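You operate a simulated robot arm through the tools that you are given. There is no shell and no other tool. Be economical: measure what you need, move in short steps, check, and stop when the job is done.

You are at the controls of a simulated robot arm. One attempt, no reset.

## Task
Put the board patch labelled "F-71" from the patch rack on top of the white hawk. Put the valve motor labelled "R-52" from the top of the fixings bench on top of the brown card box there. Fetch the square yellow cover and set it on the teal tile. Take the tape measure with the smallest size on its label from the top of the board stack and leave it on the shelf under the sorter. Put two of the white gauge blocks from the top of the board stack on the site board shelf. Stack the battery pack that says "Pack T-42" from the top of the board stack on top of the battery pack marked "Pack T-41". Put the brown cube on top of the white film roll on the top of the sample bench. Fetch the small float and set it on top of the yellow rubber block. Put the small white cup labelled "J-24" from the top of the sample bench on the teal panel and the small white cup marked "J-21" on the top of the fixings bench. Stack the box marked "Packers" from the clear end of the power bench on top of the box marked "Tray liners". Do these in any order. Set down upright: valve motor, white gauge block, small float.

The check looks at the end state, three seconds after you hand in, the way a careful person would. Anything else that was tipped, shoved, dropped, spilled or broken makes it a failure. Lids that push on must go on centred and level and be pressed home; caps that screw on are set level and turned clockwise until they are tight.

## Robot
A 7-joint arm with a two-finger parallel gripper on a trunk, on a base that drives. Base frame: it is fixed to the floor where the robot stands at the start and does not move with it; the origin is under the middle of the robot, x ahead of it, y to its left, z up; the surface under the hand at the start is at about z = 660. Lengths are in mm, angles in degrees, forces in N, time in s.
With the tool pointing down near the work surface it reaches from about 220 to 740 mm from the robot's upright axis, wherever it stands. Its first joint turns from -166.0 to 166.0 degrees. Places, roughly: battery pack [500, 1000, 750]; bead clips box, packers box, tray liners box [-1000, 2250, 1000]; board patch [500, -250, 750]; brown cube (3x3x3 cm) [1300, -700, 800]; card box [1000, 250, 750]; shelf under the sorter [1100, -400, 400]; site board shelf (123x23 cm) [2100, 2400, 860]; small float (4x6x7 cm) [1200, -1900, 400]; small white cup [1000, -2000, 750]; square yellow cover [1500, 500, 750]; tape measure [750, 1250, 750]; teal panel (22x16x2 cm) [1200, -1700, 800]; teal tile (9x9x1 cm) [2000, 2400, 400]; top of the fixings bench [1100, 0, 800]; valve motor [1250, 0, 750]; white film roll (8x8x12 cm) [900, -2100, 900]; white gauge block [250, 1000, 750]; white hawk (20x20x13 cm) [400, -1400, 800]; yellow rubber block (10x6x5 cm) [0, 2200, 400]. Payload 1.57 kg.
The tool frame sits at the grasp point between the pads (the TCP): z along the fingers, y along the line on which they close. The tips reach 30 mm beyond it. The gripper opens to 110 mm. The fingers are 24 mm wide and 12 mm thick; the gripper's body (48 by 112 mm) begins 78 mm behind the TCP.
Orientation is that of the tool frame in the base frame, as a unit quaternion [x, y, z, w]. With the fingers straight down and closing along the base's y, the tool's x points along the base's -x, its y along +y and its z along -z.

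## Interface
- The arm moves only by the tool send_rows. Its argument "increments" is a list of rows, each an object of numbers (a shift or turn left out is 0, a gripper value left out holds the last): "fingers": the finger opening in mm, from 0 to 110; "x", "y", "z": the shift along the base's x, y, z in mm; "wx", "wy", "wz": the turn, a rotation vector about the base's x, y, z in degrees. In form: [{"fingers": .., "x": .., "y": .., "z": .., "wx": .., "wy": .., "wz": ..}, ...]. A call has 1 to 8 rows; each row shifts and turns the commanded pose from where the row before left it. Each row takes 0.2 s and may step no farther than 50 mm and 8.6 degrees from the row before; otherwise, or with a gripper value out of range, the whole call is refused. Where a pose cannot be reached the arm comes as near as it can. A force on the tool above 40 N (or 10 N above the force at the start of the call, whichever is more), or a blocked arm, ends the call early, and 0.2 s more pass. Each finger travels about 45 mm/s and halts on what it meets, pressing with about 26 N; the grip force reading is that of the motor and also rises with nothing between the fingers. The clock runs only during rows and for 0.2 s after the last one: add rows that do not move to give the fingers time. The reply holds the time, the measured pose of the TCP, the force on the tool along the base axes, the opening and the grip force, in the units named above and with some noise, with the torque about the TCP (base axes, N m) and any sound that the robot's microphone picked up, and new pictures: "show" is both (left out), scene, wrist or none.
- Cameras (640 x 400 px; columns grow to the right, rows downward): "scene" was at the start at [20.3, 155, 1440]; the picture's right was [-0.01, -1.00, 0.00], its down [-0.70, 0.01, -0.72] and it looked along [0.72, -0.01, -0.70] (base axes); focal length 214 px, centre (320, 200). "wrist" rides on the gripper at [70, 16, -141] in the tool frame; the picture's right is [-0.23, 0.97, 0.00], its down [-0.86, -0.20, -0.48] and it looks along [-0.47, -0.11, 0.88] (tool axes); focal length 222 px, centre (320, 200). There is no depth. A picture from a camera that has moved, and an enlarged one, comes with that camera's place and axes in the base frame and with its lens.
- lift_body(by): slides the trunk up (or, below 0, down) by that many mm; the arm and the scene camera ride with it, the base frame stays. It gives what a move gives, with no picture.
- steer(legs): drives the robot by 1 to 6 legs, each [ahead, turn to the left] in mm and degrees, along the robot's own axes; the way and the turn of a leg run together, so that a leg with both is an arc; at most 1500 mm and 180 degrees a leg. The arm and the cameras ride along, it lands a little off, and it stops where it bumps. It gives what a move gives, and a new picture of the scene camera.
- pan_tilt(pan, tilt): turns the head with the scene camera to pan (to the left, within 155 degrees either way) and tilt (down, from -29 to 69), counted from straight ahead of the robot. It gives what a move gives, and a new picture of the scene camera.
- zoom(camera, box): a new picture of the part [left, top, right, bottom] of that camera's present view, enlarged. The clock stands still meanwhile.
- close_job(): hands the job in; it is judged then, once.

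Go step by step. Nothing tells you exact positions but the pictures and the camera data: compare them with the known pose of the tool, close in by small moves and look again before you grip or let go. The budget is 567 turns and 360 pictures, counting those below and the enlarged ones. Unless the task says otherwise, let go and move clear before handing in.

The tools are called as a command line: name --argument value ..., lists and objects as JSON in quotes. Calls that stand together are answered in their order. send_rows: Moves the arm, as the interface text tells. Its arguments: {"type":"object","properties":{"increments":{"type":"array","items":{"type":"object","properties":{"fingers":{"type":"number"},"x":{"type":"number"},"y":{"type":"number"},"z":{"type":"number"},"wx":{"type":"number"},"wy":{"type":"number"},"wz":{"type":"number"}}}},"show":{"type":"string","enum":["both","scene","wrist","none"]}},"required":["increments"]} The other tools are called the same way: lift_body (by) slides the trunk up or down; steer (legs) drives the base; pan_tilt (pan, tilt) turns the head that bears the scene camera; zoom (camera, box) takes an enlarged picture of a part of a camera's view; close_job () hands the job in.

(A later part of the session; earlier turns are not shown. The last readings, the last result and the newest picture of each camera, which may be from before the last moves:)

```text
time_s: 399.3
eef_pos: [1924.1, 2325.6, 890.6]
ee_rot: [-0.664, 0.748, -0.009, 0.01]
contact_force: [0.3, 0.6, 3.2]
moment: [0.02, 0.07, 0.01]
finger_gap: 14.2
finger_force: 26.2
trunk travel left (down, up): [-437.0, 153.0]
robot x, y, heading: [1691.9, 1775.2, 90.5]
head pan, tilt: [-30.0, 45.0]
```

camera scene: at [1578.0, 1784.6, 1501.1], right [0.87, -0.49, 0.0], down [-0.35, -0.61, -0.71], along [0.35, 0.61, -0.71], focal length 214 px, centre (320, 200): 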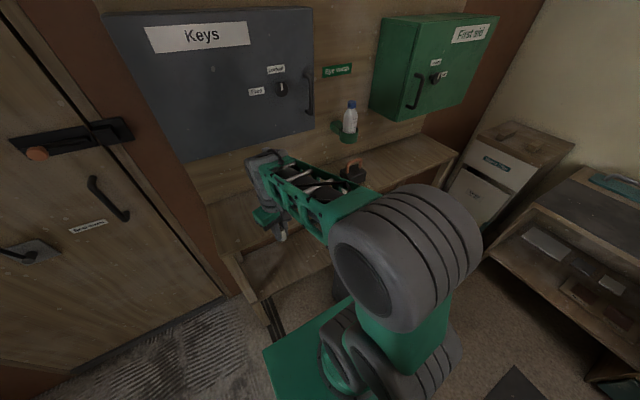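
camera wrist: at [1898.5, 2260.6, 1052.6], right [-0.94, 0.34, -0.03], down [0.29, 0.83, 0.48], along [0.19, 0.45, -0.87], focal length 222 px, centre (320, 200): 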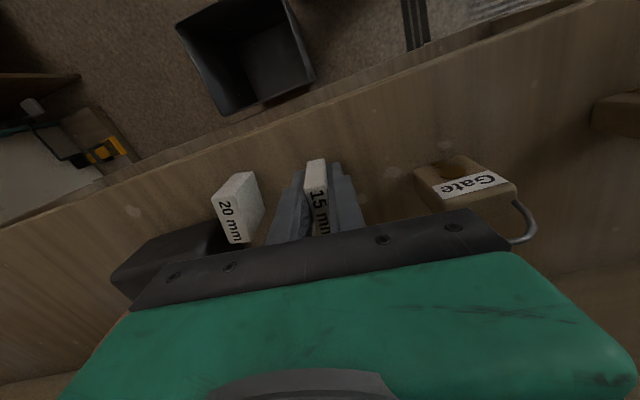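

send_rows --increments '[{"fingers": 32}, {}, {"z": 25}, {"z": 45}, {"z": 40, "x": -10, "y": -20}]' --show "wrist"

```text
time_s: 400.5
eef_pos: [1914.9, 2301.8, 997.4]
ee_rot: [-0.664, 0.748, -0.01, 0.009]
contact_force: [0.1, 0.5, 0.8]
moment: [-0.01, 0.04, 0.0]
finger_gap: 31.9
finger_force: 0.1
trunk travel left (down, up): [-437.0, 153.0]
robot x, y, heading: [1692.6, 1776.6, 90.3]
head pan, tilt: [-30.0, 45.0]
camera wrist: at [1887.2, 2236.6, 1137.8], right [-0.94, 0.34, -0.02], down [0.29, 0.83, 0.48], along [0.19, 0.45, -0.88], focal length 222 px, centre (320, 200)
```

wrist: 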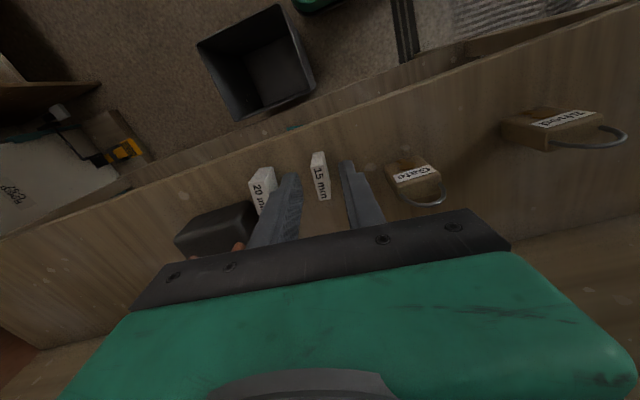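

Both gauge blocks stand on the shelf. Next the 3 m tape at about (842,1089): tuck, drive to the stack's north side.

send_rows --increments '[{"x": -44, "y": -18, "wz": 4}, {"x": -44, "y": -18, "wz": 4}, {"x": -44, "y": -18, "wz": 4}, {"x": -44, "y": -18, "wz": 4}, {"x": -40, "y": -18, "wz": 4}]' --show "none"

steer --legs '[[-150, 0], [0, 90], [850, 0]]'

send_rows --increments '[{"y": -45, "wz": 6}, {"y": -45, "wz": 6}, {"x": 5, "y": -45, "wz": 6}, {"x": 20, "y": -42, "wz": 6}, {"x": 24, "y": -42, "wz": 6}, {"x": 24, "y": -42, "wz": 6}, {"x": 37, "y": -31, "wz": 6}, {"x": 37, "y": -31, "wz": 6}]' --show "none"

```text
time_s: 401.7
eef_pos: [1697.9, 2210.7, 993.2]
ee_rot: [0.784, -0.621, 0.009, -0.01]
contact_force: [-0.1, -0.1, 0.0]
moment: [0.01, -0.01, 0.03]
finger_gap: 32.1
finger_force: 0.0
trunk travel left (down, up): [-437.0, 153.0]
robot x, y, heading: [1690.3, 1774.7, 90.5]
head pan, tilt: [-30.0, 45.0]
```

```text
time_s: 411.0
eef_pos: [406.1, 1621.5, 993.3]
ee_rot: [0.993, 0.114, -0.001, -0.013]
contact_force: [-0.1, 0.3, 1.0]
moment: [-0.03, -0.01, -0.01]
finger_gap: 31.9
finger_force: 0.1
trunk travel left (down, up): [-437.0, 153.0]
robot x, y, heading: [842.9, 1616.3, -179.7]
head pan, tilt: [-30.0, 45.0]
camera scene: at [832.8, 1503.7, 1501.1], right [0.5, 0.87, 0.0], down [0.61, -0.35, -0.71], along [-0.61, 0.35, -0.71], focal length 214 px, centre (320, 200)
```

scene: 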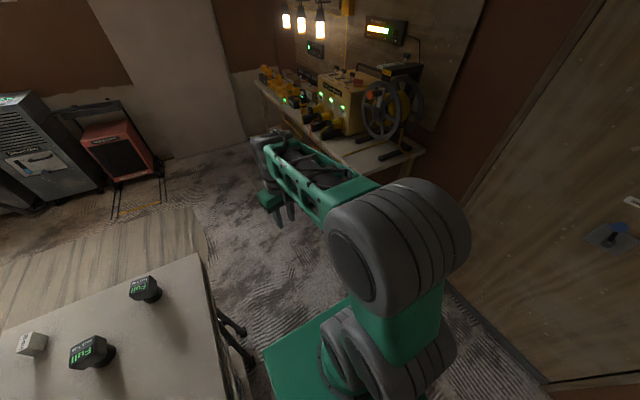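

```text
time_s: 412.8
eef_pos: [555.9, 1299.5, 990.0]
ee_rot: [0.861, 0.509, -0.007, -0.01]
contact_force: [1.6, -1.0, -0.4]
moment: [-0.07, 0.02, 0.0]
finger_gap: 31.9
finger_force: 0.1
trunk travel left (down, up): [-437.0, 153.0]
robot x, y, heading: [844.1, 1614.6, -179.8]
head pan, tilt: [-30.0, 45.0]
```

send_rows --increments '[{"x": 40, "y": -24, "wz": 6}, {"x": 40, "y": -24, "wz": 6}, {"x": 40, "y": -24, "wz": 6}, {"x": 40, "y": -24, "wz": 6}, {"x": 40, "y": -24, "wz": 6}, {"x": 40, "y": -24, "wz": 6}, {"x": 40, "y": -28, "wz": 4}, {"z": -40, "y": -20}]' --show "wrist"

```text
time_s: 414.6
eef_pos: [835.6, 1107.5, 956.5]
ee_rot: [0.636, 0.772, -0.01, -0.008]
contact_force: [-0.4, 1.2, 0.6]
moment: [0.02, 0.03, 0.0]
finger_gap: 32.2
finger_force: 0.1
trunk travel left (down, up): [-437.0, 153.0]
robot x, y, heading: [845.3, 1615.0, -179.5]
head pan, tilt: [-30.0, 45.0]
camera wrist: at [841.1, 1180.1, 1096.5], right [1.0, -0.04, -0.03], down [-0.02, -0.88, 0.48], along [-0.04, -0.48, -0.87], focal length 222 px, centre (320, 200)
```

wrist: 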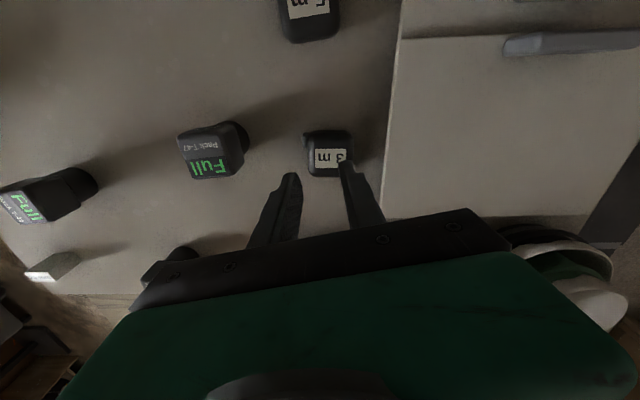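

send_rows --increments '[{"x": 3, "y": -8, "z": -30, "fingers": 85}, {"x": 3, "y": -8, "z": -35}, {"z": -35}, {}]' --show "wrist"

```text
time_s: 415.6
eef_pos: [840.5, 1089.1, 855.8]
ee_rot: [0.636, 0.772, -0.01, -0.009]
contact_force: [0.6, 0.0, 0.3]
moment: [0.0, -0.02, 0.01]
finger_gap: 85.1
finger_force: 0.0
trunk travel left (down, up): [-437.0, 153.0]
robot x, y, heading: [841.6, 1616.0, -179.7]
head pan, tilt: [-30.0, 45.0]
camera wrist: at [846.3, 1162.4, 996.7], right [1.0, -0.04, -0.03], down [-0.02, -0.88, 0.48], along [-0.04, -0.48, -0.88], focal length 222 px, centre (320, 200)
```

wrist: 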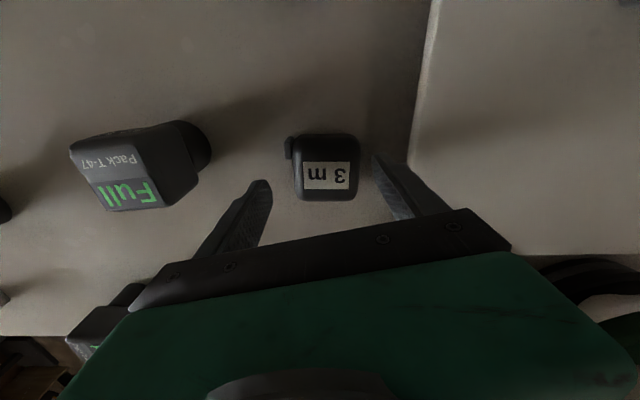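

send_rows --increments '[{"x": 4, "y": -3, "z": -25}, {"z": -20}, {"z": -6}, {"fingers": 60}, {"fingers": 35}, {}, {}]' --show "wrist"

```text
time_s: 416.4
eef_pos: [846.4, 1088.1, 809.9]
ee_rot: [0.632, 0.775, -0.012, -0.005]
contact_force: [11.7, 15.5, 19.7]
moment: [0.86, -1.24, 0.45]
finger_gap: 76.7
finger_force: 7.2
trunk travel left (down, up): [-437.0, 153.0]
robot x, y, heading: [841.9, 1617.3, -179.6]
head pan, tilt: [-30.0, 45.0]
stopped in row 4: the force on the tool passed its limit at 48 N (the readings are from after the stop); the commanded pose is now the measured one
camera wrist: at [851.7, 1161.4, 951.2], right [1.0, -0.03, -0.02], down [-0.01, -0.87, 0.49], along [-0.03, -0.49, -0.87], focal length 222 px, centre (320, 200)
```

wrist: 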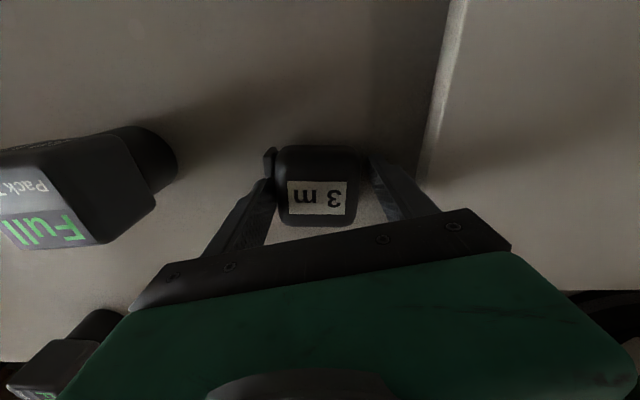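

The left fingertip met the tape's hook. Rise, shift 13 mm away from the hook and try again.

send_rows --increments '[{"z": 25, "fingers": 85}, {"y": -13}, {"z": -20}, {"z": -10}]' --show "wrist"

```text
time_s: 417.5
eef_pos: [844.8, 1070.3, 811.5]
ee_rot: [0.634, 0.773, -0.014, -0.002]
contact_force: [-3.1, 15.1, 22.0]
moment: [0.93, -0.94, 0.82]
finger_gap: 84.9
finger_force: 0.0
trunk travel left (down, up): [-437.0, 153.0]
robot x, y, heading: [840.6, 1614.8, -179.8]
head pan, tilt: [-30.0, 45.0]
stopped in row 4: the force on the tool passed its limit at 47 N (the readings are from after the stop); the commanded pose is now the measured one
camera wrist: at [849.8, 1145.3, 950.9], right [1.0, -0.03, -0.02], down [-0.02, -0.87, 0.5], along [-0.03, -0.5, -0.87], focal length 222 px, centre (320, 200)
```

wrist: 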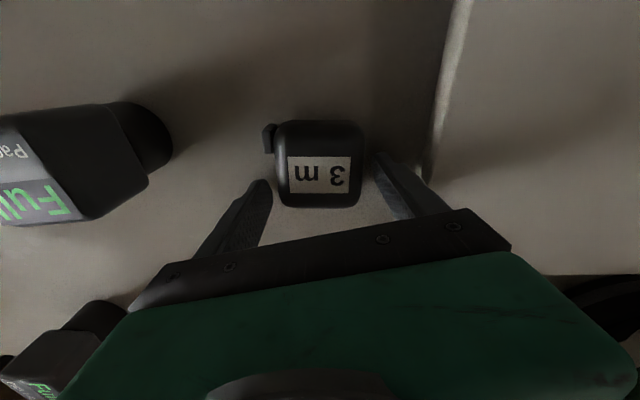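

The tips are simply on the board surface (z≈780). Rise 5 mm, centre in y and close.

send_rows --increments '[{"z": 6, "y": 8}, {"fingers": 60}, {"fingers": 40}, {}, {}]' --show "wrist"

```text
time_s: 418.7
eef_pos: [845.8, 1075.7, 814.0]
ee_rot: [0.635, 0.773, -0.014, -0.003]
contact_force: [-0.4, -0.7, 0.0]
moment: [-0.02, -0.05, -0.02]
finger_gap: 61.7
finger_force: 26.1
trunk travel left (down, up): [-437.0, 153.0]
robot x, y, heading: [845.0, 1617.3, -179.9]
head pan, tilt: [-30.0, 45.0]
camera wrist: at [850.8, 1150.8, 954.2], right [1.0, -0.03, -0.02], down [-0.02, -0.87, 0.49], along [-0.03, -0.49, -0.87], focal length 222 px, centre (320, 200)
```

wrist: 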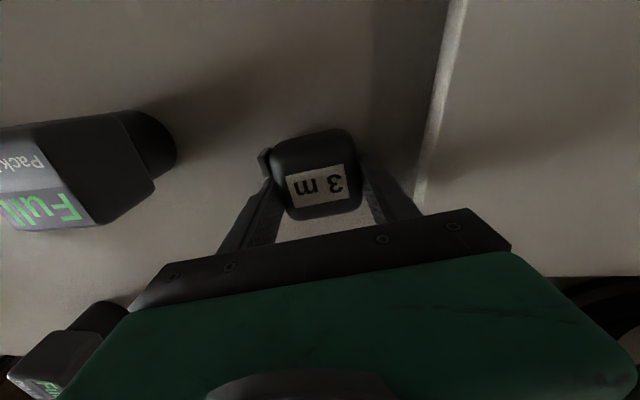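

Tape gripped. Lift, swing to the front, and drive round into the aisle.

send_rows --increments '[{"z": 45}, {"z": 48}, {"z": 48}, {"x": -40, "y": 26, "wz": -5}, {"x": -40, "y": 26, "wz": -5}, {"x": -40, "y": 26, "wz": -5}, {"x": -40, "y": 28, "wz": -5}, {"x": -40, "y": 28, "wz": -5}]' --show "none"

send_rows --increments '[{"x": -40, "y": 28, "wz": -5}, {"x": -40, "y": 28, "wz": -5}, {"x": -37, "y": 31, "wz": -5}, {"x": -30, "y": 38, "wz": -5}, {"x": -24, "y": 42, "wz": -5}, {"x": -20, "y": 42, "wz": -5}, {"x": -10, "y": 45, "wz": -5}, {"y": 48, "wz": -5}]' --show "none"

steer --legs '[[-920, 0], [0, -90], [-1300, 0], [-700, 0]]'

```text
time_s: 420.5
eef_pos: [646.7, 1213.2, 952.6]
ee_rot: [0.787, 0.617, -0.013, -0.006]
contact_force: [0.2, 0.3, -2.1]
moment: [-0.02, 0.0, -0.02]
finger_gap: 61.6
finger_force: 26.1
trunk travel left (down, up): [-437.0, 153.0]
robot x, y, heading: [846.2, 1614.9, -179.6]
head pan, tilt: [-30.0, 45.0]
```

```text
time_s: 422.3
eef_pos: [443.1, 1511.9, 952.8]
ee_rot: [0.95, 0.311, -0.009, -0.009]
contact_force: [0.3, 0.0, -2.8]
moment: [-0.01, 0.02, -0.03]
finger_gap: 61.6
finger_force: 25.9
trunk travel left (down, up): [-437.0, 153.0]
robot x, y, heading: [843.7, 1616.0, -179.6]
head pan, tilt: [-30.0, 45.0]
```

```text
time_s: 440.5
eef_pos: [1713.0, 16.0, 955.4]
ee_rot: [0.899, -0.438, 0.0, -0.014]
contact_force: [-0.2, -0.8, -2.3]
moment: [0.0, 0.01, 0.0]
finger_gap: 61.7
finger_force: 26.1
trunk travel left (down, up): [-437.0, 153.0]
robot x, y, heading: [1833.3, -383.1, 92.0]
head pan, tilt: [-30.0, 45.0]
camera scene: at [1714.8, -373.5, 1501.1], right [0.88, -0.47, 0.0], down [-0.33, -0.63, -0.71], along [0.33, 0.63, -0.71], focal length 214 px, centre (320, 200)
```

scene: 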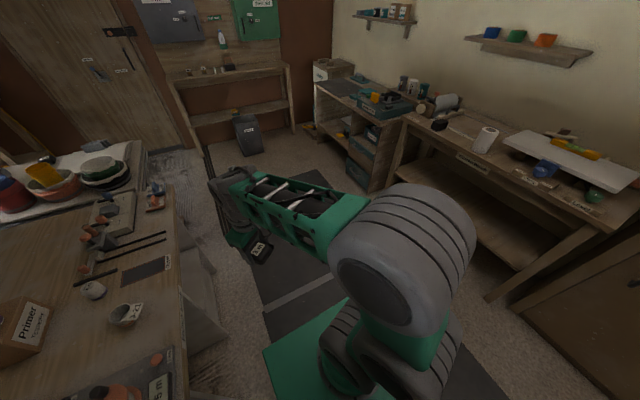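

Lower the trunk to look under the fixings bench for the shelf below the sorter.

lift_body --by -400

pan_tilt --pan 95 --tilt 38

```text
time_s: 444.3
eef_pos: [1712.6, 16.7, 554.1]
ee_rot: [0.899, -0.438, -0.001, -0.014]
contact_force: [0.0, -0.5, -2.0]
moment: [-0.01, 0.02, 0.01]
finger_gap: 61.7
finger_force: 26.4
trunk travel left (down, up): [-37.0, 553.0]
robot x, y, heading: [1829.1, -381.7, 92.4]
head pan, tilt: [-30.0, 45.0]
```

```text
time_s: 446.4
eef_pos: [1712.6, 15.9, 553.9]
ee_rot: [0.899, -0.438, -0.001, -0.014]
contact_force: [0.0, 0.6, -2.8]
moment: [0.01, 0.03, -0.02]
finger_gap: 61.6
finger_force: 25.8
trunk travel left (down, up): [-37.0, 553.0]
robot x, y, heading: [1834.2, -382.2, 92.2]
head pan, tilt: [95.0, 38.0]
camera scene: at [1591.2, -456.1, 1111.3], right [-0.12, 0.99, 0.0], down [0.61, 0.08, -0.79], along [-0.78, -0.1, -0.62], focal length 214 px, centre (320, 200)
```

scene: 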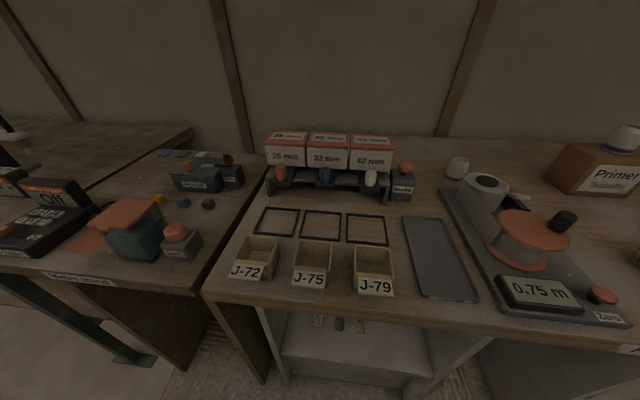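

The lower shelf (white) shows below the sorter, front edge near x≈1435, y from -610 to -190. I'll bring the hand around in the aisle in front of it, then tilt it outward to slide the tape in under the bench top.

send_rows --increments '[{"x": -18, "y": -42, "wz": 8}, {"x": -18, "y": -42, "wz": 8}, {"x": -18, "y": -42, "wz": 8}, {"x": -18, "y": -42, "wz": 8}, {"x": -17, "y": -46, "wz": 8}, {"x": -17, "y": -46, "wz": 8}, {"x": -17, "y": -46, "wz": 8}]' --show "none"

send_rows --increments '[{"x": -10, "y": -37, "wz": 3}, {"x": -10, "y": -37}, {"x": -8, "y": -37}]' --show "scene"

```text
time_s: 447.9
eef_pos: [1591.3, -287.3, 553.0]
ee_rot: [0.999, 0.037, -0.007, -0.012]
contact_force: [-0.4, -0.2, -2.1]
moment: [0.01, 0.01, 0.01]
finger_gap: 61.5
finger_force: 25.9
trunk travel left (down, up): [-37.0, 553.0]
robot x, y, heading: [1830.3, -383.6, 92.3]
head pan, tilt: [95.0, 38.0]
```

```text
time_s: 448.8
eef_pos: [1564.0, -402.6, 550.2]
ee_rot: [0.998, 0.061, -0.007, -0.012]
contact_force: [-0.4, 0.7, -1.7]
moment: [0.04, 0.01, -0.03]
finger_gap: 61.5
finger_force: 25.8
trunk travel left (down, up): [-37.0, 553.0]
robot x, y, heading: [1829.8, -382.5, 92.3]
head pan, tilt: [95.0, 38.0]
camera scene: at [1591.3, -456.2, 1111.3], right [-0.12, 0.99, 0.0], down [0.61, 0.08, -0.79], along [-0.78, -0.1, -0.62], focal length 214 px, centre (320, 200)
```

scene: 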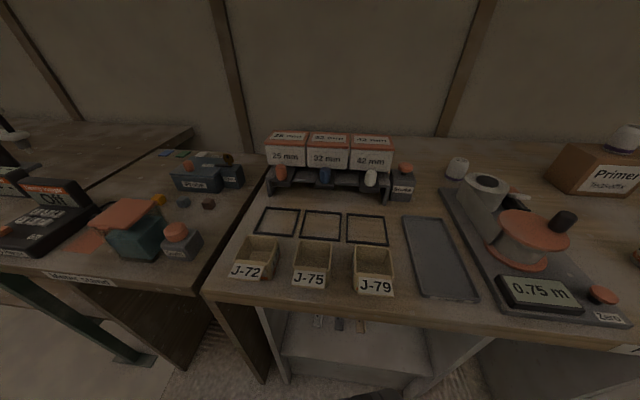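

send_rows --increments '[{"z": -30}, {"z": -30}, {"wy": 7}, {"wy": 7}, {"wy": 7}]' --show "none"

```text
time_s: 449.5
eef_pos: [1553.5, -401.1, 498.3]
ee_rot: [0.997, 0.057, -0.054, -0.015]
contact_force: [-8.5, 11.4, 6.1]
moment: [-1.88, -1.99, 0.95]
finger_gap: 61.5
finger_force: 26.4
trunk travel left (down, up): [-37.0, 553.0]
robot x, y, heading: [1827.7, -380.7, 92.3]
head pan, tilt: [95.0, 38.0]
stopped in row 3: the force on the tool passed its limit at 84 N (the readings are from after the stop); the commanded pose is now the measured one
```

zoom --camera "wrist" --box '[0, 0, 640, 400]'

pan_tilt --pan 95 --tilt 65

```text
1.00 times, centred on (320, 200) of wrist (not enlarged: the box is as wide or as high as the picture)
camera zoom: at [1639.9, -411.3, 630.2], right [-0.11, -0.99, -0.01], down [-0.82, 0.09, 0.57], along [-0.57, 0.07, -0.82], focal length 222 px, centre (320, 200)
```

zoom: 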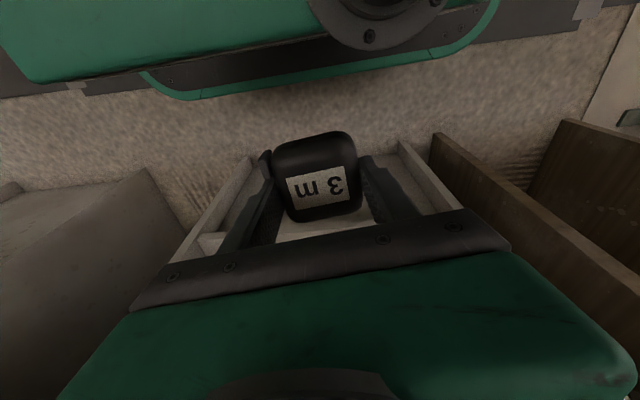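

```text
time_s: 450.4
eef_pos: [1554.3, -400.2, 497.7]
ee_rot: [0.997, 0.056, -0.054, -0.015]
contact_force: [-20.0, 16.7, 3.9]
moment: [-2.64, -3.75, 1.13]
finger_gap: 61.7
finger_force: 26.3
trunk travel left (down, up): [-37.0, 553.0]
robot x, y, heading: [1831.5, -379.6, 92.1]
head pan, tilt: [95.0, 65.0]
camera scene: at [1616.6, -453.1, 1076.1], right [-0.12, 0.99, 0.0], down [0.9, 0.11, -0.42], along [-0.42, -0.05, -0.91], focal length 214 px, centre (320, 200)
```

scene: 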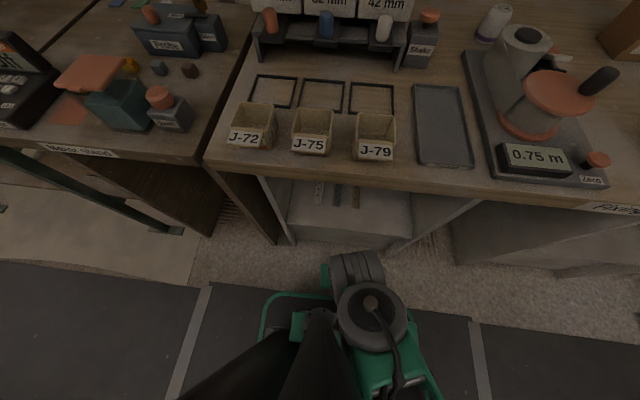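

It's the hand touching its own column; I need more standoff. Level the hand and shift the robot ~170 mm away from the bench.

send_rows --increments '[{"wy": -4, "z": 10}, {"wy": -3, "z": 10}]' --show "none"

steer --legs '[[0, -42], [280, 0], [0, 40], [-220, 0]]'

```text
time_s: 451.0
eef_pos: [1555.1, -401.1, 519.1]
ee_rot: [0.998, 0.058, 0.009, -0.01]
contact_force: [-0.1, 1.0, -2.4]
moment: [-0.01, 0.0, -0.02]
finger_gap: 61.5
finger_force: 26.3
trunk travel left (down, up): [-37.0, 553.0]
robot x, y, heading: [1826.9, -383.1, 92.1]
head pan, tilt: [95.0, 65.0]
```

```text
time_s: 458.1
eef_pos: [1733.8, -396.6, 518.9]
ee_rot: [0.999, 0.048, 0.007, -0.01]
contact_force: [-0.4, 1.4, -2.5]
moment: [-0.02, 0.04, -0.01]
finger_gap: 61.8
finger_force: 26.4
trunk travel left (down, up): [-37.0, 553.0]
robot x, y, heading: [2009.6, -385.3, 90.8]
head pan, tilt: [95.0, 65.0]
camera scene: at [1795.4, -451.7, 1076.0], right [-0.1, 0.99, 0.0], down [0.9, 0.09, -0.42], along [-0.42, -0.04, -0.91], focal length 214 px, centre (320, 200)
```

scene: 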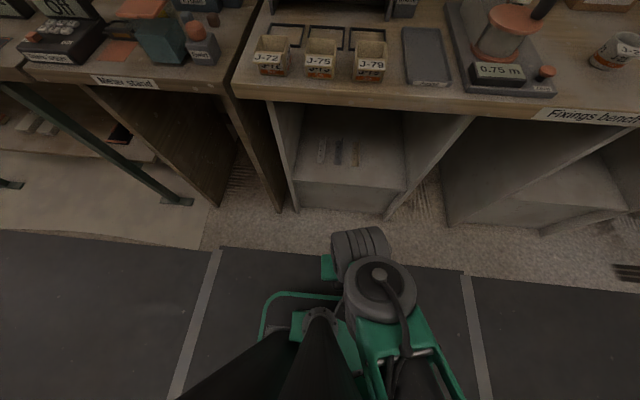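

Now the opening is clear: shelf between side panels (y -548…-193), front about x 1440, top about z 430–455. Move the hand out and tilt it outward before entering.

send_rows --increments '[{"x": -43, "y": 8}, {"x": -43, "y": 8}, {"x": -43, "y": 8}, {"x": -43, "y": 8}, {"z": 15, "wy": 6}, {"z": 10, "wy": 6}, {"wy": 6}]' --show "none"

```text
time_s: 459.6
eef_pos: [1560.7, -365.6, 544.7]
ee_rot: [0.988, 0.045, -0.149, -0.017]
contact_force: [-0.3, 0.2, -2.2]
moment: [0.0, -0.01, 0.03]
finger_gap: 61.3
finger_force: 25.7
trunk travel left (down, up): [-37.0, 553.0]
robot x, y, heading: [2010.3, -384.2, 90.9]
head pan, tilt: [95.0, 65.0]
```

send_rows --increments '[{"x": -20, "wy": 6}, {"x": -30, "z": -10}, {"x": -35, "z": -10}, {"x": -35, "z": -5}]' --show "both"

```text
time_s: 460.6
eef_pos: [1439.2, -365.1, 517.8]
ee_rot: [0.979, 0.044, -0.2, -0.02]
contact_force: [0.1, -0.2, -1.4]
moment: [0.01, -0.01, 0.03]
finger_gap: 61.6
finger_force: 25.8
trunk travel left (down, up): [-37.0, 553.0]
robot x, y, heading: [2007.3, -381.6, 90.9]
head pan, tilt: [95.0, 65.0]
camera scene: at [1795.6, -451.7, 1076.1], right [-0.1, 0.99, 0.0], down [0.9, 0.09, -0.42], along [-0.42, -0.04, -0.91], focal length 214 px, centre (320, 200)
camera wrist: at [1560.2, -377.9, 620.4], right [-0.13, -0.99, 0.03], down [-0.61, 0.11, 0.78], along [-0.78, 0.08, -0.62], focal length 222 px, centre (320, 200)
```

scene: 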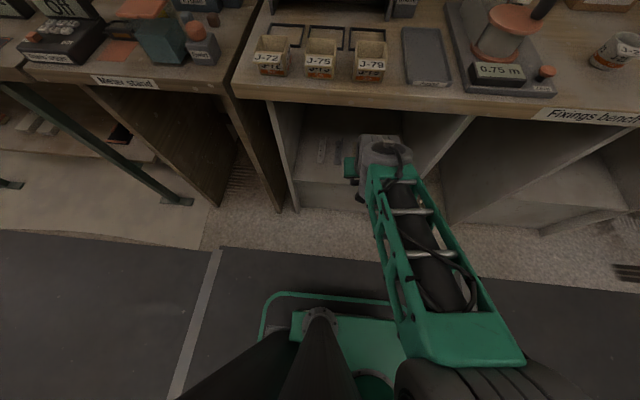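
wrist: 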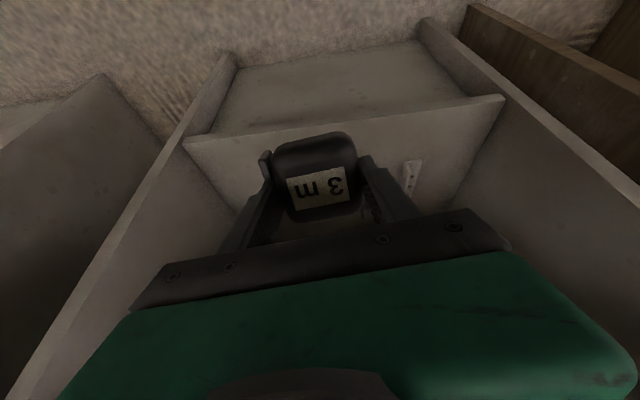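

send_rows --increments '[{"x": -25}, {"x": -25}, {"z": -10}, {"z": -5}]' --show "none"

lift_body --by -15

```text
time_s: 461.6
eef_pos: [1391.6, -367.0, 500.5]
ee_rot: [0.979, 0.044, -0.199, -0.02]
contact_force: [-1.1, 0.8, -2.4]
moment: [0.0, -0.02, -0.03]
finger_gap: 61.6
finger_force: 26.1
trunk travel left (down, up): [-37.0, 553.0]
robot x, y, heading: [2010.6, -385.0, 90.8]
head pan, tilt: [95.0, 65.0]
```

```text
time_s: 462.3
eef_pos: [1391.0, -368.1, 486.8]
ee_rot: [0.979, 0.044, -0.199, -0.02]
contact_force: [-1.0, 1.1, -1.9]
moment: [0.04, 0.0, -0.03]
finger_gap: 61.5
finger_force: 25.9
trunk travel left (down, up): [-22.0, 568.0]
robot x, y, heading: [2016.5, -387.7, 90.8]
head pan, tilt: [95.0, 65.0]
```

send_rows --increments '[{"z": -5}, {"z": -5}, {"z": -5}, {"z": -5}]' --show "wrist"

```text
time_s: 463.3
eef_pos: [1391.4, -368.2, 466.5]
ee_rot: [0.979, 0.045, -0.199, -0.019]
contact_force: [0.1, -0.4, -1.8]
moment: [0.0, -0.01, 0.02]
finger_gap: 61.8
finger_force: 26.0
trunk travel left (down, up): [-22.0, 568.0]
robot x, y, heading: [2010.5, -385.9, 91.0]
head pan, tilt: [95.0, 65.0]
camera wrist: at [1512.0, -379.4, 568.2], right [-0.13, -0.99, 0.03], down [-0.61, 0.11, 0.78], along [-0.78, 0.08, -0.62], focal length 222 px, centre (320, 200)
```

wrist: 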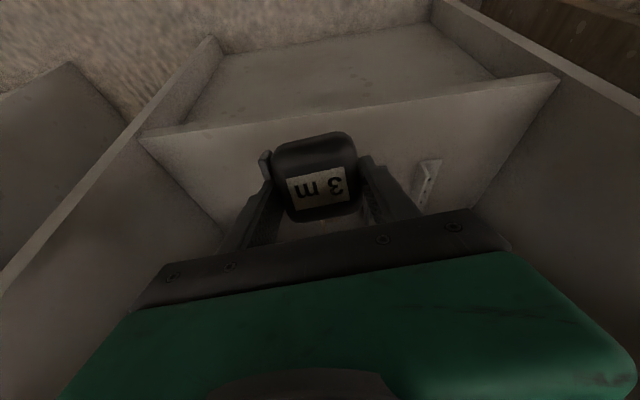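

send_rows --increments '[{"x": -15}, {"x": -15}, {"x": -10, "z": -4}, {"z": -5}, {"z": -5}]' --show "none"

send_rows --increments '[{"z": -4}, {"z": -4}, {"z": -4}]' --show "wrist"

```text
time_s: 464.5
eef_pos: [1353.3, -368.9, 451.6]
ee_rot: [0.979, 0.044, -0.199, -0.02]
contact_force: [-1.5, -0.3, -2.1]
moment: [-0.01, 0.03, 0.02]
finger_gap: 61.6
finger_force: 26.3
trunk travel left (down, up): [-22.0, 568.0]
robot x, y, heading: [2007.3, -386.1, 91.0]
head pan, tilt: [95.0, 65.0]
```

```text
time_s: 465.3
eef_pos: [1351.3, -368.2, 440.4]
ee_rot: [0.979, 0.044, -0.2, -0.02]
contact_force: [0.6, 0.0, -1.6]
moment: [0.01, 0.0, -0.01]
finger_gap: 61.6
finger_force: 25.6
trunk travel left (down, up): [-22.0, 568.0]
robot x, y, heading: [2009.0, -385.1, 90.6]
head pan, tilt: [95.0, 65.0]
camera wrist: at [1471.9, -380.4, 542.1], right [-0.13, -0.99, 0.03], down [-0.61, 0.11, 0.78], along [-0.78, 0.08, -0.62], focal length 222 px, centre (320, 200)
```

wrist: 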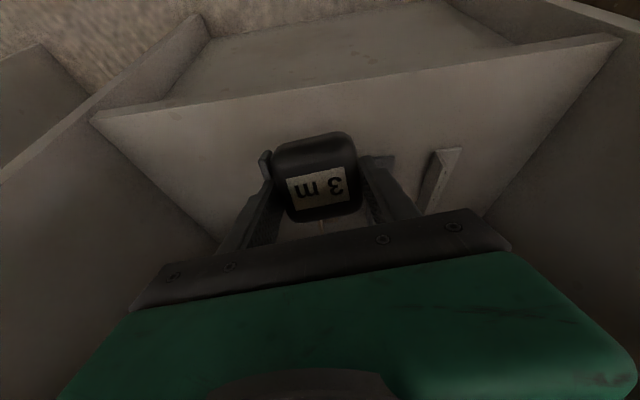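

The thin rods lie under the tape here; I'll shift 75 mm to the empty side (+y) before setting down.

send_rows --increments '[{"z": 12}, {"y": 38}, {"y": 37}, {"z": -10}, {"z": -5}]' --show "wrist"

```text
time_s: 466.5
eef_pos: [1351.7, -291.4, 436.9]
ee_rot: [0.979, 0.044, -0.199, -0.02]
contact_force: [0.1, -0.5, -1.8]
moment: [-0.02, -0.01, -0.02]
finger_gap: 61.4
finger_force: 26.4
trunk travel left (down, up): [-22.0, 568.0]
robot x, y, heading: [2009.4, -384.6, 91.1]
head pan, tilt: [95.0, 65.0]
camera wrist: at [1473.6, -303.2, 538.3], right [-0.13, -0.99, 0.03], down [-0.61, 0.11, 0.78], along [-0.78, 0.08, -0.62], focal length 222 px, centre (320, 200)
```

wrist: 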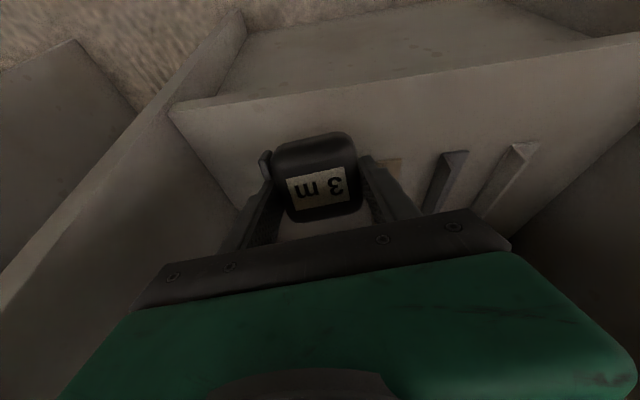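

send_rows --increments '[{"y": 12}, {"z": -4}, {"z": -4}, {"z": -4}, {"z": -4}]' --show "none"

send_rows --increments '[{"z": -4}, {"z": -4}, {"z": -4}, {"z": -4}]' --show "none"

```text
time_s: 467.7
eef_pos: [1351.3, -280.2, 420.4]
ee_rot: [0.979, 0.044, -0.199, -0.02]
contact_force: [-0.1, 0.3, -1.4]
moment: [-0.01, -0.03, -0.04]
finger_gap: 61.7
finger_force: 26.1
trunk travel left (down, up): [-22.0, 568.0]
robot x, y, heading: [2007.5, -381.8, 91.0]
head pan, tilt: [95.0, 65.0]
```

```text
time_s: 468.7
eef_pos: [1351.6, -282.2, 405.3]
ee_rot: [0.979, 0.045, -0.199, -0.019]
contact_force: [-0.2, 0.2, -1.9]
moment: [0.0, 0.0, 0.02]
finger_gap: 61.6
finger_force: 26.0
trunk travel left (down, up): [-22.0, 568.0]
robot x, y, heading: [2013.5, -386.1, 90.5]
head pan, tilt: [95.0, 65.0]
```

send_rows --increments '[{"x": -10, "z": -6}, {"x": -10, "z": -6}, {"z": -6}, {"z": -6}]' --show "wrist"

```text
time_s: 469.8
eef_pos: [1330.0, -281.9, 388.1]
ee_rot: [0.978, 0.044, -0.204, -0.02]
contact_force: [11.6, -0.2, 15.9]
moment: [-0.68, -0.46, 0.44]
finger_gap: 61.7
finger_force: 26.0
trunk travel left (down, up): [-22.0, 568.0]
robot x, y, heading: [2011.9, -384.8, 90.8]
head pan, tilt: [95.0, 65.0]
stopped in row 4: the force on the tool passed its limit at 43 N (the readings are from after the stop); the commanded pose is now the measured one
camera wrist: at [1451.6, -293.4, 488.8], right [-0.13, -0.99, 0.03], down [-0.6, 0.11, 0.79], along [-0.79, 0.08, -0.61], focal length 222 px, centre (320, 200)
```

wrist: 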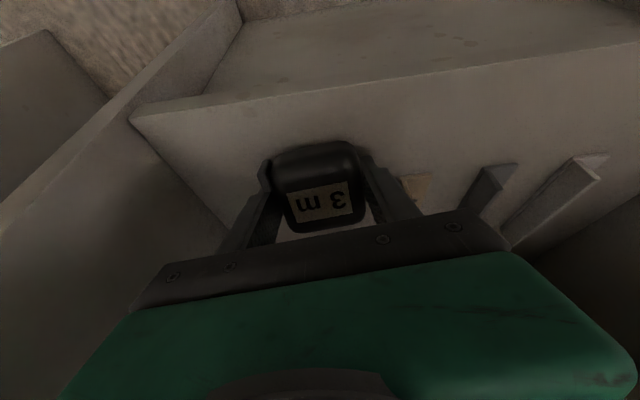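

Contact with the shelf. Release gently and withdraw along the tool axis.

send_rows --increments '[{"z": 1, "fingers": 72}, {"fingers": 82}, {}, {"x": 18, "z": 40}, {"x": 20, "z": 42}]' --show "wrist"

```text
time_s: 471.0
eef_pos: [1369.7, -279.7, 468.4]
ee_rot: [0.979, 0.044, -0.2, -0.019]
contact_force: [0.2, 0.7, -0.5]
moment: [0.03, 0.02, -0.01]
finger_gap: 81.8
finger_force: 0.1
trunk travel left (down, up): [-22.0, 568.0]
robot x, y, heading: [2012.5, -382.4, 90.9]
head pan, tilt: [95.0, 65.0]
camera wrist: at [1490.0, -292.0, 569.9], right [-0.13, -0.99, 0.03], down [-0.61, 0.11, 0.78], along [-0.78, 0.08, -0.62], focal length 222 px, centre (320, 200)
```

wrist: 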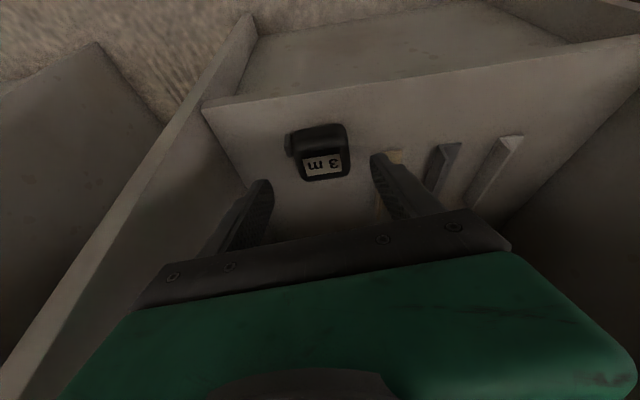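

The tape lies on the shelf. Withdraw, level the hand and raise the trunk.

send_rows --increments '[{"x": 45, "z": 8}, {"x": 45, "z": 8}, {"x": 45}, {"x": 40}, {"wy": -8}, {"wy": -8}, {"wy": -7}]' --show "none"

lift_body --by 400

lift_body --by 100

steer --legs '[[0, 32], [-400, 0], [0, -32]]'

```text
time_s: 472.6
eef_pos: [1542.5, -281.4, 485.0]
ee_rot: [0.999, 0.048, -0.002, -0.011]
contact_force: [1.1, 0.4, -0.2]
moment: [0.03, 0.02, 0.0]
finger_gap: 82.0
finger_force: 0.0
trunk travel left (down, up): [-22.0, 568.0]
robot x, y, heading: [2012.0, -386.1, 90.8]
head pan, tilt: [95.0, 65.0]
```

```text
time_s: 476.4
eef_pos: [1543.3, -281.0, 884.9]
ee_rot: [0.999, 0.048, -0.003, -0.011]
contact_force: [0.0, 0.6, 1.0]
moment: [-0.01, 0.02, 0.01]
finger_gap: 81.9
finger_force: 0.0
trunk travel left (down, up): [-422.0, 168.0]
robot x, y, heading: [2012.7, -385.1, 90.9]
head pan, tilt: [95.0, 65.0]
```

```text
time_s: 477.7
eef_pos: [1542.5, -283.2, 984.7]
ee_rot: [0.999, 0.048, -0.004, -0.011]
contact_force: [-0.3, 0.5, 0.4]
moment: [0.0, 0.01, -0.02]
finger_gap: 82.1
finger_force: 0.1
trunk travel left (down, up): [-522.0, 68.0]
robot x, y, heading: [2011.5, -383.6, 90.9]
head pan, tilt: [95.0, 65.0]
```

```text
time_s: 483.3
eef_pos: [1756.1, -614.5, 985.0]
ee_rot: [0.999, 0.046, -0.004, -0.011]
contact_force: [0.8, 0.8, 0.5]
moment: [-0.03, 0.04, 0.0]
finger_gap: 81.8
finger_force: 0.0
trunk travel left (down, up): [-522.0, 68.0]
robot x, y, heading: [2226.4, -719.7, 91.1]
head pan, tilt: [95.0, 65.0]
camera scene: at [2008.1, -786.3, 1561.0], right [-0.1, 1.0, 0.0], down [0.9, 0.09, -0.42], along [-0.42, -0.04, -0.91], focal length 214 px, centre (320, 200)
```

scene: 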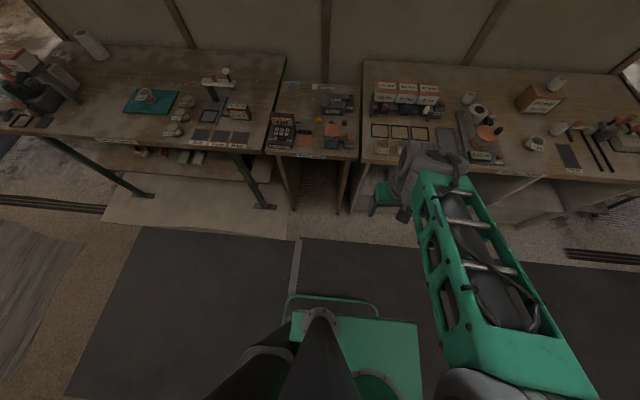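

steer --legs '[[0, 90], [430, 0], [0, -90]]'

zoom --camera "scene" --box '[200, 0, 440, 200]'

```text
time_s: 493.6
eef_pos: [1316.1, -640.8, 984.6]
ee_rot: [0.998, 0.061, -0.004, -0.011]
contact_force: [-0.6, -0.5, 0.6]
moment: [0.02, -0.02, 0.03]
finger_gap: 81.6
finger_force: 0.1
trunk travel left (down, up): [-522.0, 68.0]
robot x, y, heading: [1787.3, -730.1, 92.6]
head pan, tilt: [95.0, 65.0]
camera scene: at [1573.2, -803.5, 1561.0], right [-0.13, 0.99, 0.0], down [0.9, 0.12, -0.42], along [-0.42, -0.06, -0.91], focal length 214 px, centre (320, 200)
```

scene: 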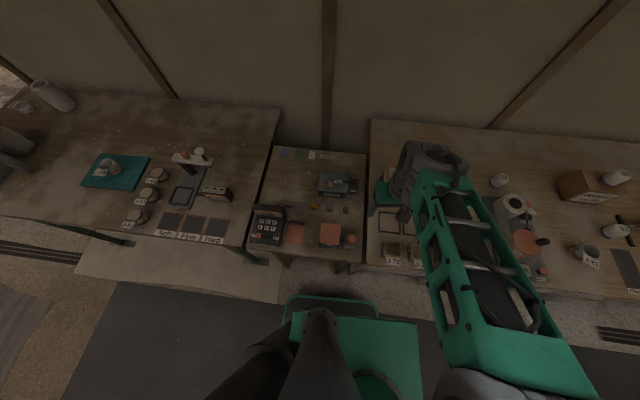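

```text
2.00 times, centred on (320, 100) of scene
camera zoom: at [1573.2, -803.5, 1561.0], right [-0.13, 0.99, 0.0], down [0.9, 0.12, -0.42], along [-0.42, -0.06, -0.91], focal length 429 px, centre (320, 400)
```

zoom: 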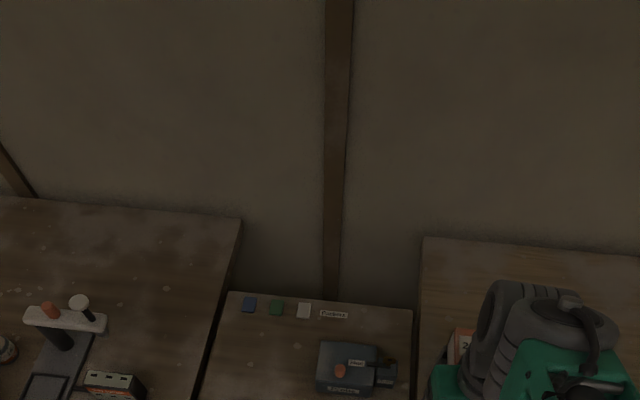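

zoom --camera "scene" --box '[290, 170, 380, 250]'

```text
5.00 times, centred on (335, 210) of scene
camera zoom: at [1573.2, -803.5, 1561.0], right [-0.13, 0.99, 0.0], down [0.9, 0.12, -0.42], along [-0.42, -0.06, -0.91], focal length 1072 px, centre (245, 150)
```

zoom: 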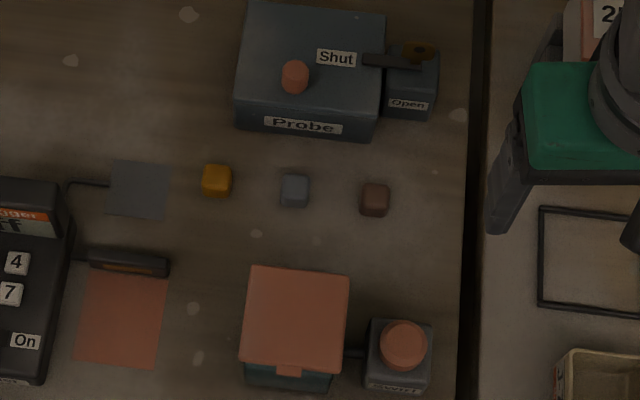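

Brown cube at about (1257,-751). Move over it.

send_rows --increments '[{"x": -20, "y": -37, "fingers": 48}, {"x": -20, "y": -37}, {"x": -19, "y": -36}, {"z": -45}, {"z": -40}]' --show "wrist"

```text
time_s: 494.8
eef_pos: [1256.2, -746.6, 905.5]
ee_rot: [0.998, 0.062, -0.003, -0.011]
contact_force: [0.5, 0.3, 0.0]
moment: [0.02, 0.02, 0.01]
finger_gap: 48.2
finger_force: 0.1
trunk travel left (down, up): [-522.0, 68.0]
robot x, y, heading: [1789.0, -728.2, 92.4]
head pan, tilt: [95.0, 65.0]
camera wrist: at [1329.1, -756.9, 1046.7], right [-0.11, -0.99, -0.02], down [-0.87, 0.08, 0.49], along [-0.48, 0.07, -0.87], focal length 222 px, centre (320, 200)
```

wrist: 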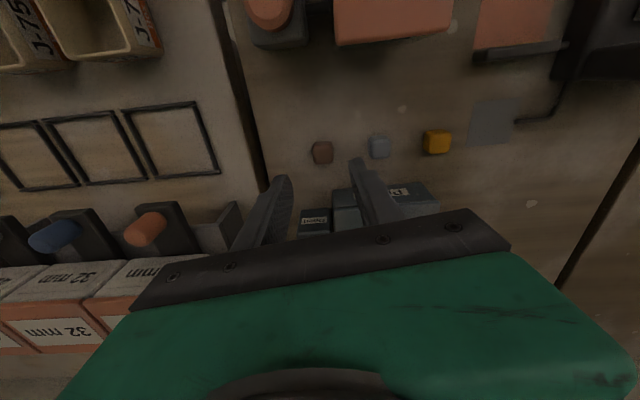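

send_rows --increments '[{"z": -35}, {"z": -30}, {}]' --show "wrist"

```text
time_s: 495.6
eef_pos: [1257.1, -749.4, 837.0]
ee_rot: [0.998, 0.062, -0.003, -0.01]
contact_force: [0.4, -0.3, -0.5]
moment: [0.0, -0.02, -0.01]
finger_gap: 48.0
finger_force: 0.0
trunk travel left (down, up): [-522.0, 68.0]
robot x, y, heading: [1787.4, -733.4, 92.5]
head pan, tilt: [95.0, 65.0]
camera wrist: at [1329.4, -758.8, 977.6], right [-0.11, -0.99, -0.02], down [-0.87, 0.08, 0.49], along [-0.48, 0.07, -0.87], focal length 222 px, centre (320, 200)
```

wrist: 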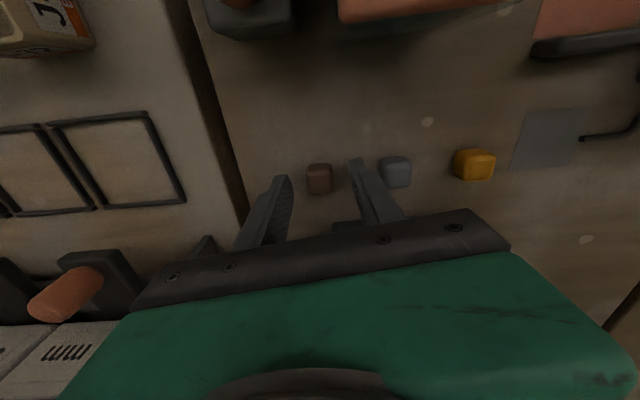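

send_rows --increments '[{"z": -6, "fingers": 42}, {"z": -6}, {"z": -4}, {"fingers": 25}, {"fingers": 15}, {}, {}]' --show "wrist"

```text
time_s: 496.3
eef_pos: [1257.1, -749.9, 831.0]
ee_rot: [0.998, 0.063, -0.005, -0.01]
contact_force: [14.5, 2.0, 22.2]
moment: [-0.46, -0.75, 0.47]
finger_gap: 40.9
finger_force: 0.0
trunk travel left (down, up): [-522.0, 68.0]
robot x, y, heading: [1787.9, -729.0, 92.3]
head pan, tilt: [95.0, 65.0]
stopped in row 3: the force on the tool passed its limit at 48 N (the readings are from after the stop); the commanded pose is now the measured one
camera wrist: at [1329.9, -759.7, 970.7], right [-0.1, -0.99, -0.02], down [-0.87, 0.08, 0.49], along [-0.49, 0.07, -0.87], focal length 222 px, centre (320, 200)
```

wrist: 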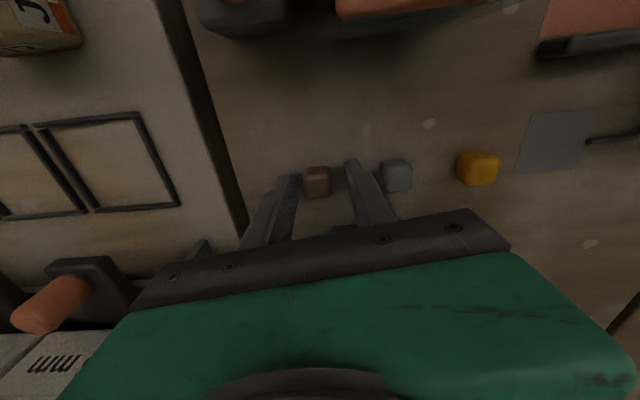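

send_rows --increments '[{"z": 3}, {"fingers": 25}, {"fingers": 15}, {}, {}]' --show "none"

send_rows --increments '[{"z": 30}, {"z": 45}, {"z": 45}, {"z": 45}]' --show "wrist"

```text
time_s: 497.5
eef_pos: [1254.7, -750.9, 830.5]
ee_rot: [0.998, 0.062, -0.004, -0.01]
contact_force: [-0.9, -0.9, -0.3]
moment: [-0.01, -0.01, -0.02]
finger_gap: 20.4
finger_force: 25.9
trunk travel left (down, up): [-522.0, 68.0]
robot x, y, heading: [1788.2, -731.8, 92.4]
head pan, tilt: [95.0, 65.0]
```

```text
time_s: 498.5
eef_pos: [1256.8, -750.7, 993.9]
ee_rot: [0.998, 0.062, -0.005, -0.01]
contact_force: [-0.6, -0.1, 0.1]
moment: [0.02, 0.01, 0.0]
finger_gap: 20.3
finger_force: 25.5
trunk travel left (down, up): [-522.0, 68.0]
robot x, y, heading: [1789.5, -731.4, 92.5]
head pan, tilt: [95.0, 65.0]
camera wrist: at [1328.2, -759.9, 1134.3], right [-0.1, -0.99, -0.02], down [-0.87, 0.08, 0.49], along [-0.48, 0.07, -0.87], focal length 222 px, centre (320, 200)
```

wrist: 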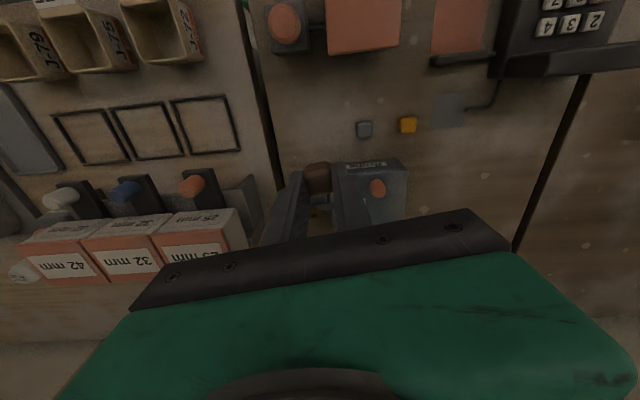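

Cube in hand. Its destination roll has a dark core on top, which I'll inspect up close. Tuck the arm forward and reverse down the aisle.

send_rows --increments '[{"z": 45}, {"z": 40}, {"x": 24, "y": 34, "wz": -5}, {"x": 24, "y": 34, "wz": -5}, {"x": 24, "y": 34, "wz": -5}, {"x": 24, "y": 34, "wz": -5}, {"x": 17, "y": 36, "wz": -5}, {"x": 17, "y": 36, "wz": -5}]' --show "none"

send_rows --increments '[{"x": 17, "y": 36, "wz": -5}, {"x": 17, "y": 36, "wz": -5}, {"x": 28, "y": 28, "wz": -5}, {"x": 28, "y": 28, "wz": -5}, {"x": 28, "y": 28, "wz": -5}, {"x": 28, "y": 28, "wz": -5}, {"x": 36, "y": 16, "wz": -5}, {"x": 36, "y": 16, "wz": -5}]' --show "none"

send_rows --increments '[{"x": 36, "y": 16, "wz": -5}, {"x": 36, "y": 16, "wz": -5}, {"x": 38, "y": 5, "wz": -5}]' --show "none"

steer --legs '[[0, -2], [-1500, 0], [-500, 0], [0, 90]]'

```text
time_s: 500.3
eef_pos: [1384.5, -542.5, 1077.8]
ee_rot: [0.98, -0.198, -0.002, -0.011]
contact_force: [-0.3, 0.7, 0.1]
moment: [0.03, 0.0, 0.05]
finger_gap: 20.0
finger_force: 26.1
trunk travel left (down, up): [-522.0, 68.0]
robot x, y, heading: [1785.3, -729.0, 92.7]
head pan, tilt: [95.0, 65.0]
```

```text
time_s: 502.1
eef_pos: [1602.7, -326.4, 1082.8]
ee_rot: [0.853, -0.521, 0.003, -0.011]
contact_force: [-0.5, 0.5, -0.6]
moment: [-0.02, 0.07, -0.01]
finger_gap: 20.4
finger_force: 26.1
trunk travel left (down, up): [-522.0, 68.0]
robot x, y, heading: [1787.6, -729.2, 92.5]
head pan, tilt: [95.0, 65.0]
```

```text
time_s: 502.9
eef_pos: [1712.6, -289.8, 1080.0]
ee_rot: [0.777, -0.629, 0.003, -0.011]
contact_force: [0.8, -0.3, -0.3]
moment: [0.0, 0.02, 0.03]
finger_gap: 20.2
finger_force: 25.6
trunk travel left (down, up): [-522.0, 68.0]
robot x, y, heading: [1786.7, -725.8, 92.4]
head pan, tilt: [95.0, 65.0]
```

```text
time_s: 517.0
eef_pos: [1397.5, -2791.1, 1080.2]
ee_rot: [0.995, 0.097, -0.004, -0.01]
contact_force: [-0.7, -0.3, -0.1]
moment: [0.0, 0.02, -0.01]
finger_gap: 20.1
finger_force: 26.0
trunk travel left (down, up): [-522.0, 68.0]
robot x, y, heading: [1840.2, -2721.0, -178.3]
head pan, tilt: [95.0, 65.0]
camera scene: at [1908.9, -2936.1, 1561.0], right [-0.99, -0.11, 0.0], down [-0.1, 0.9, -0.42], along [0.05, -0.42, -0.91], focal length 214 px, centre (320, 200)
```

scene: 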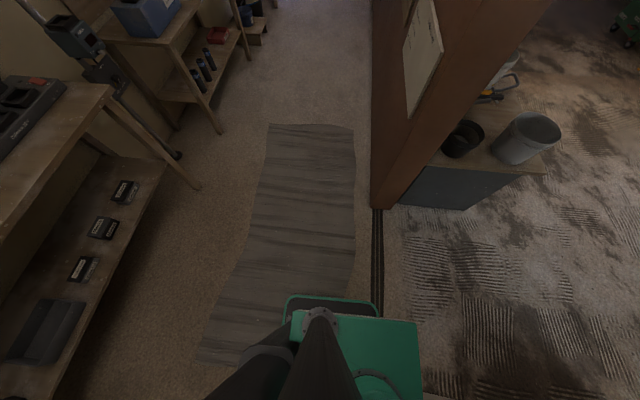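

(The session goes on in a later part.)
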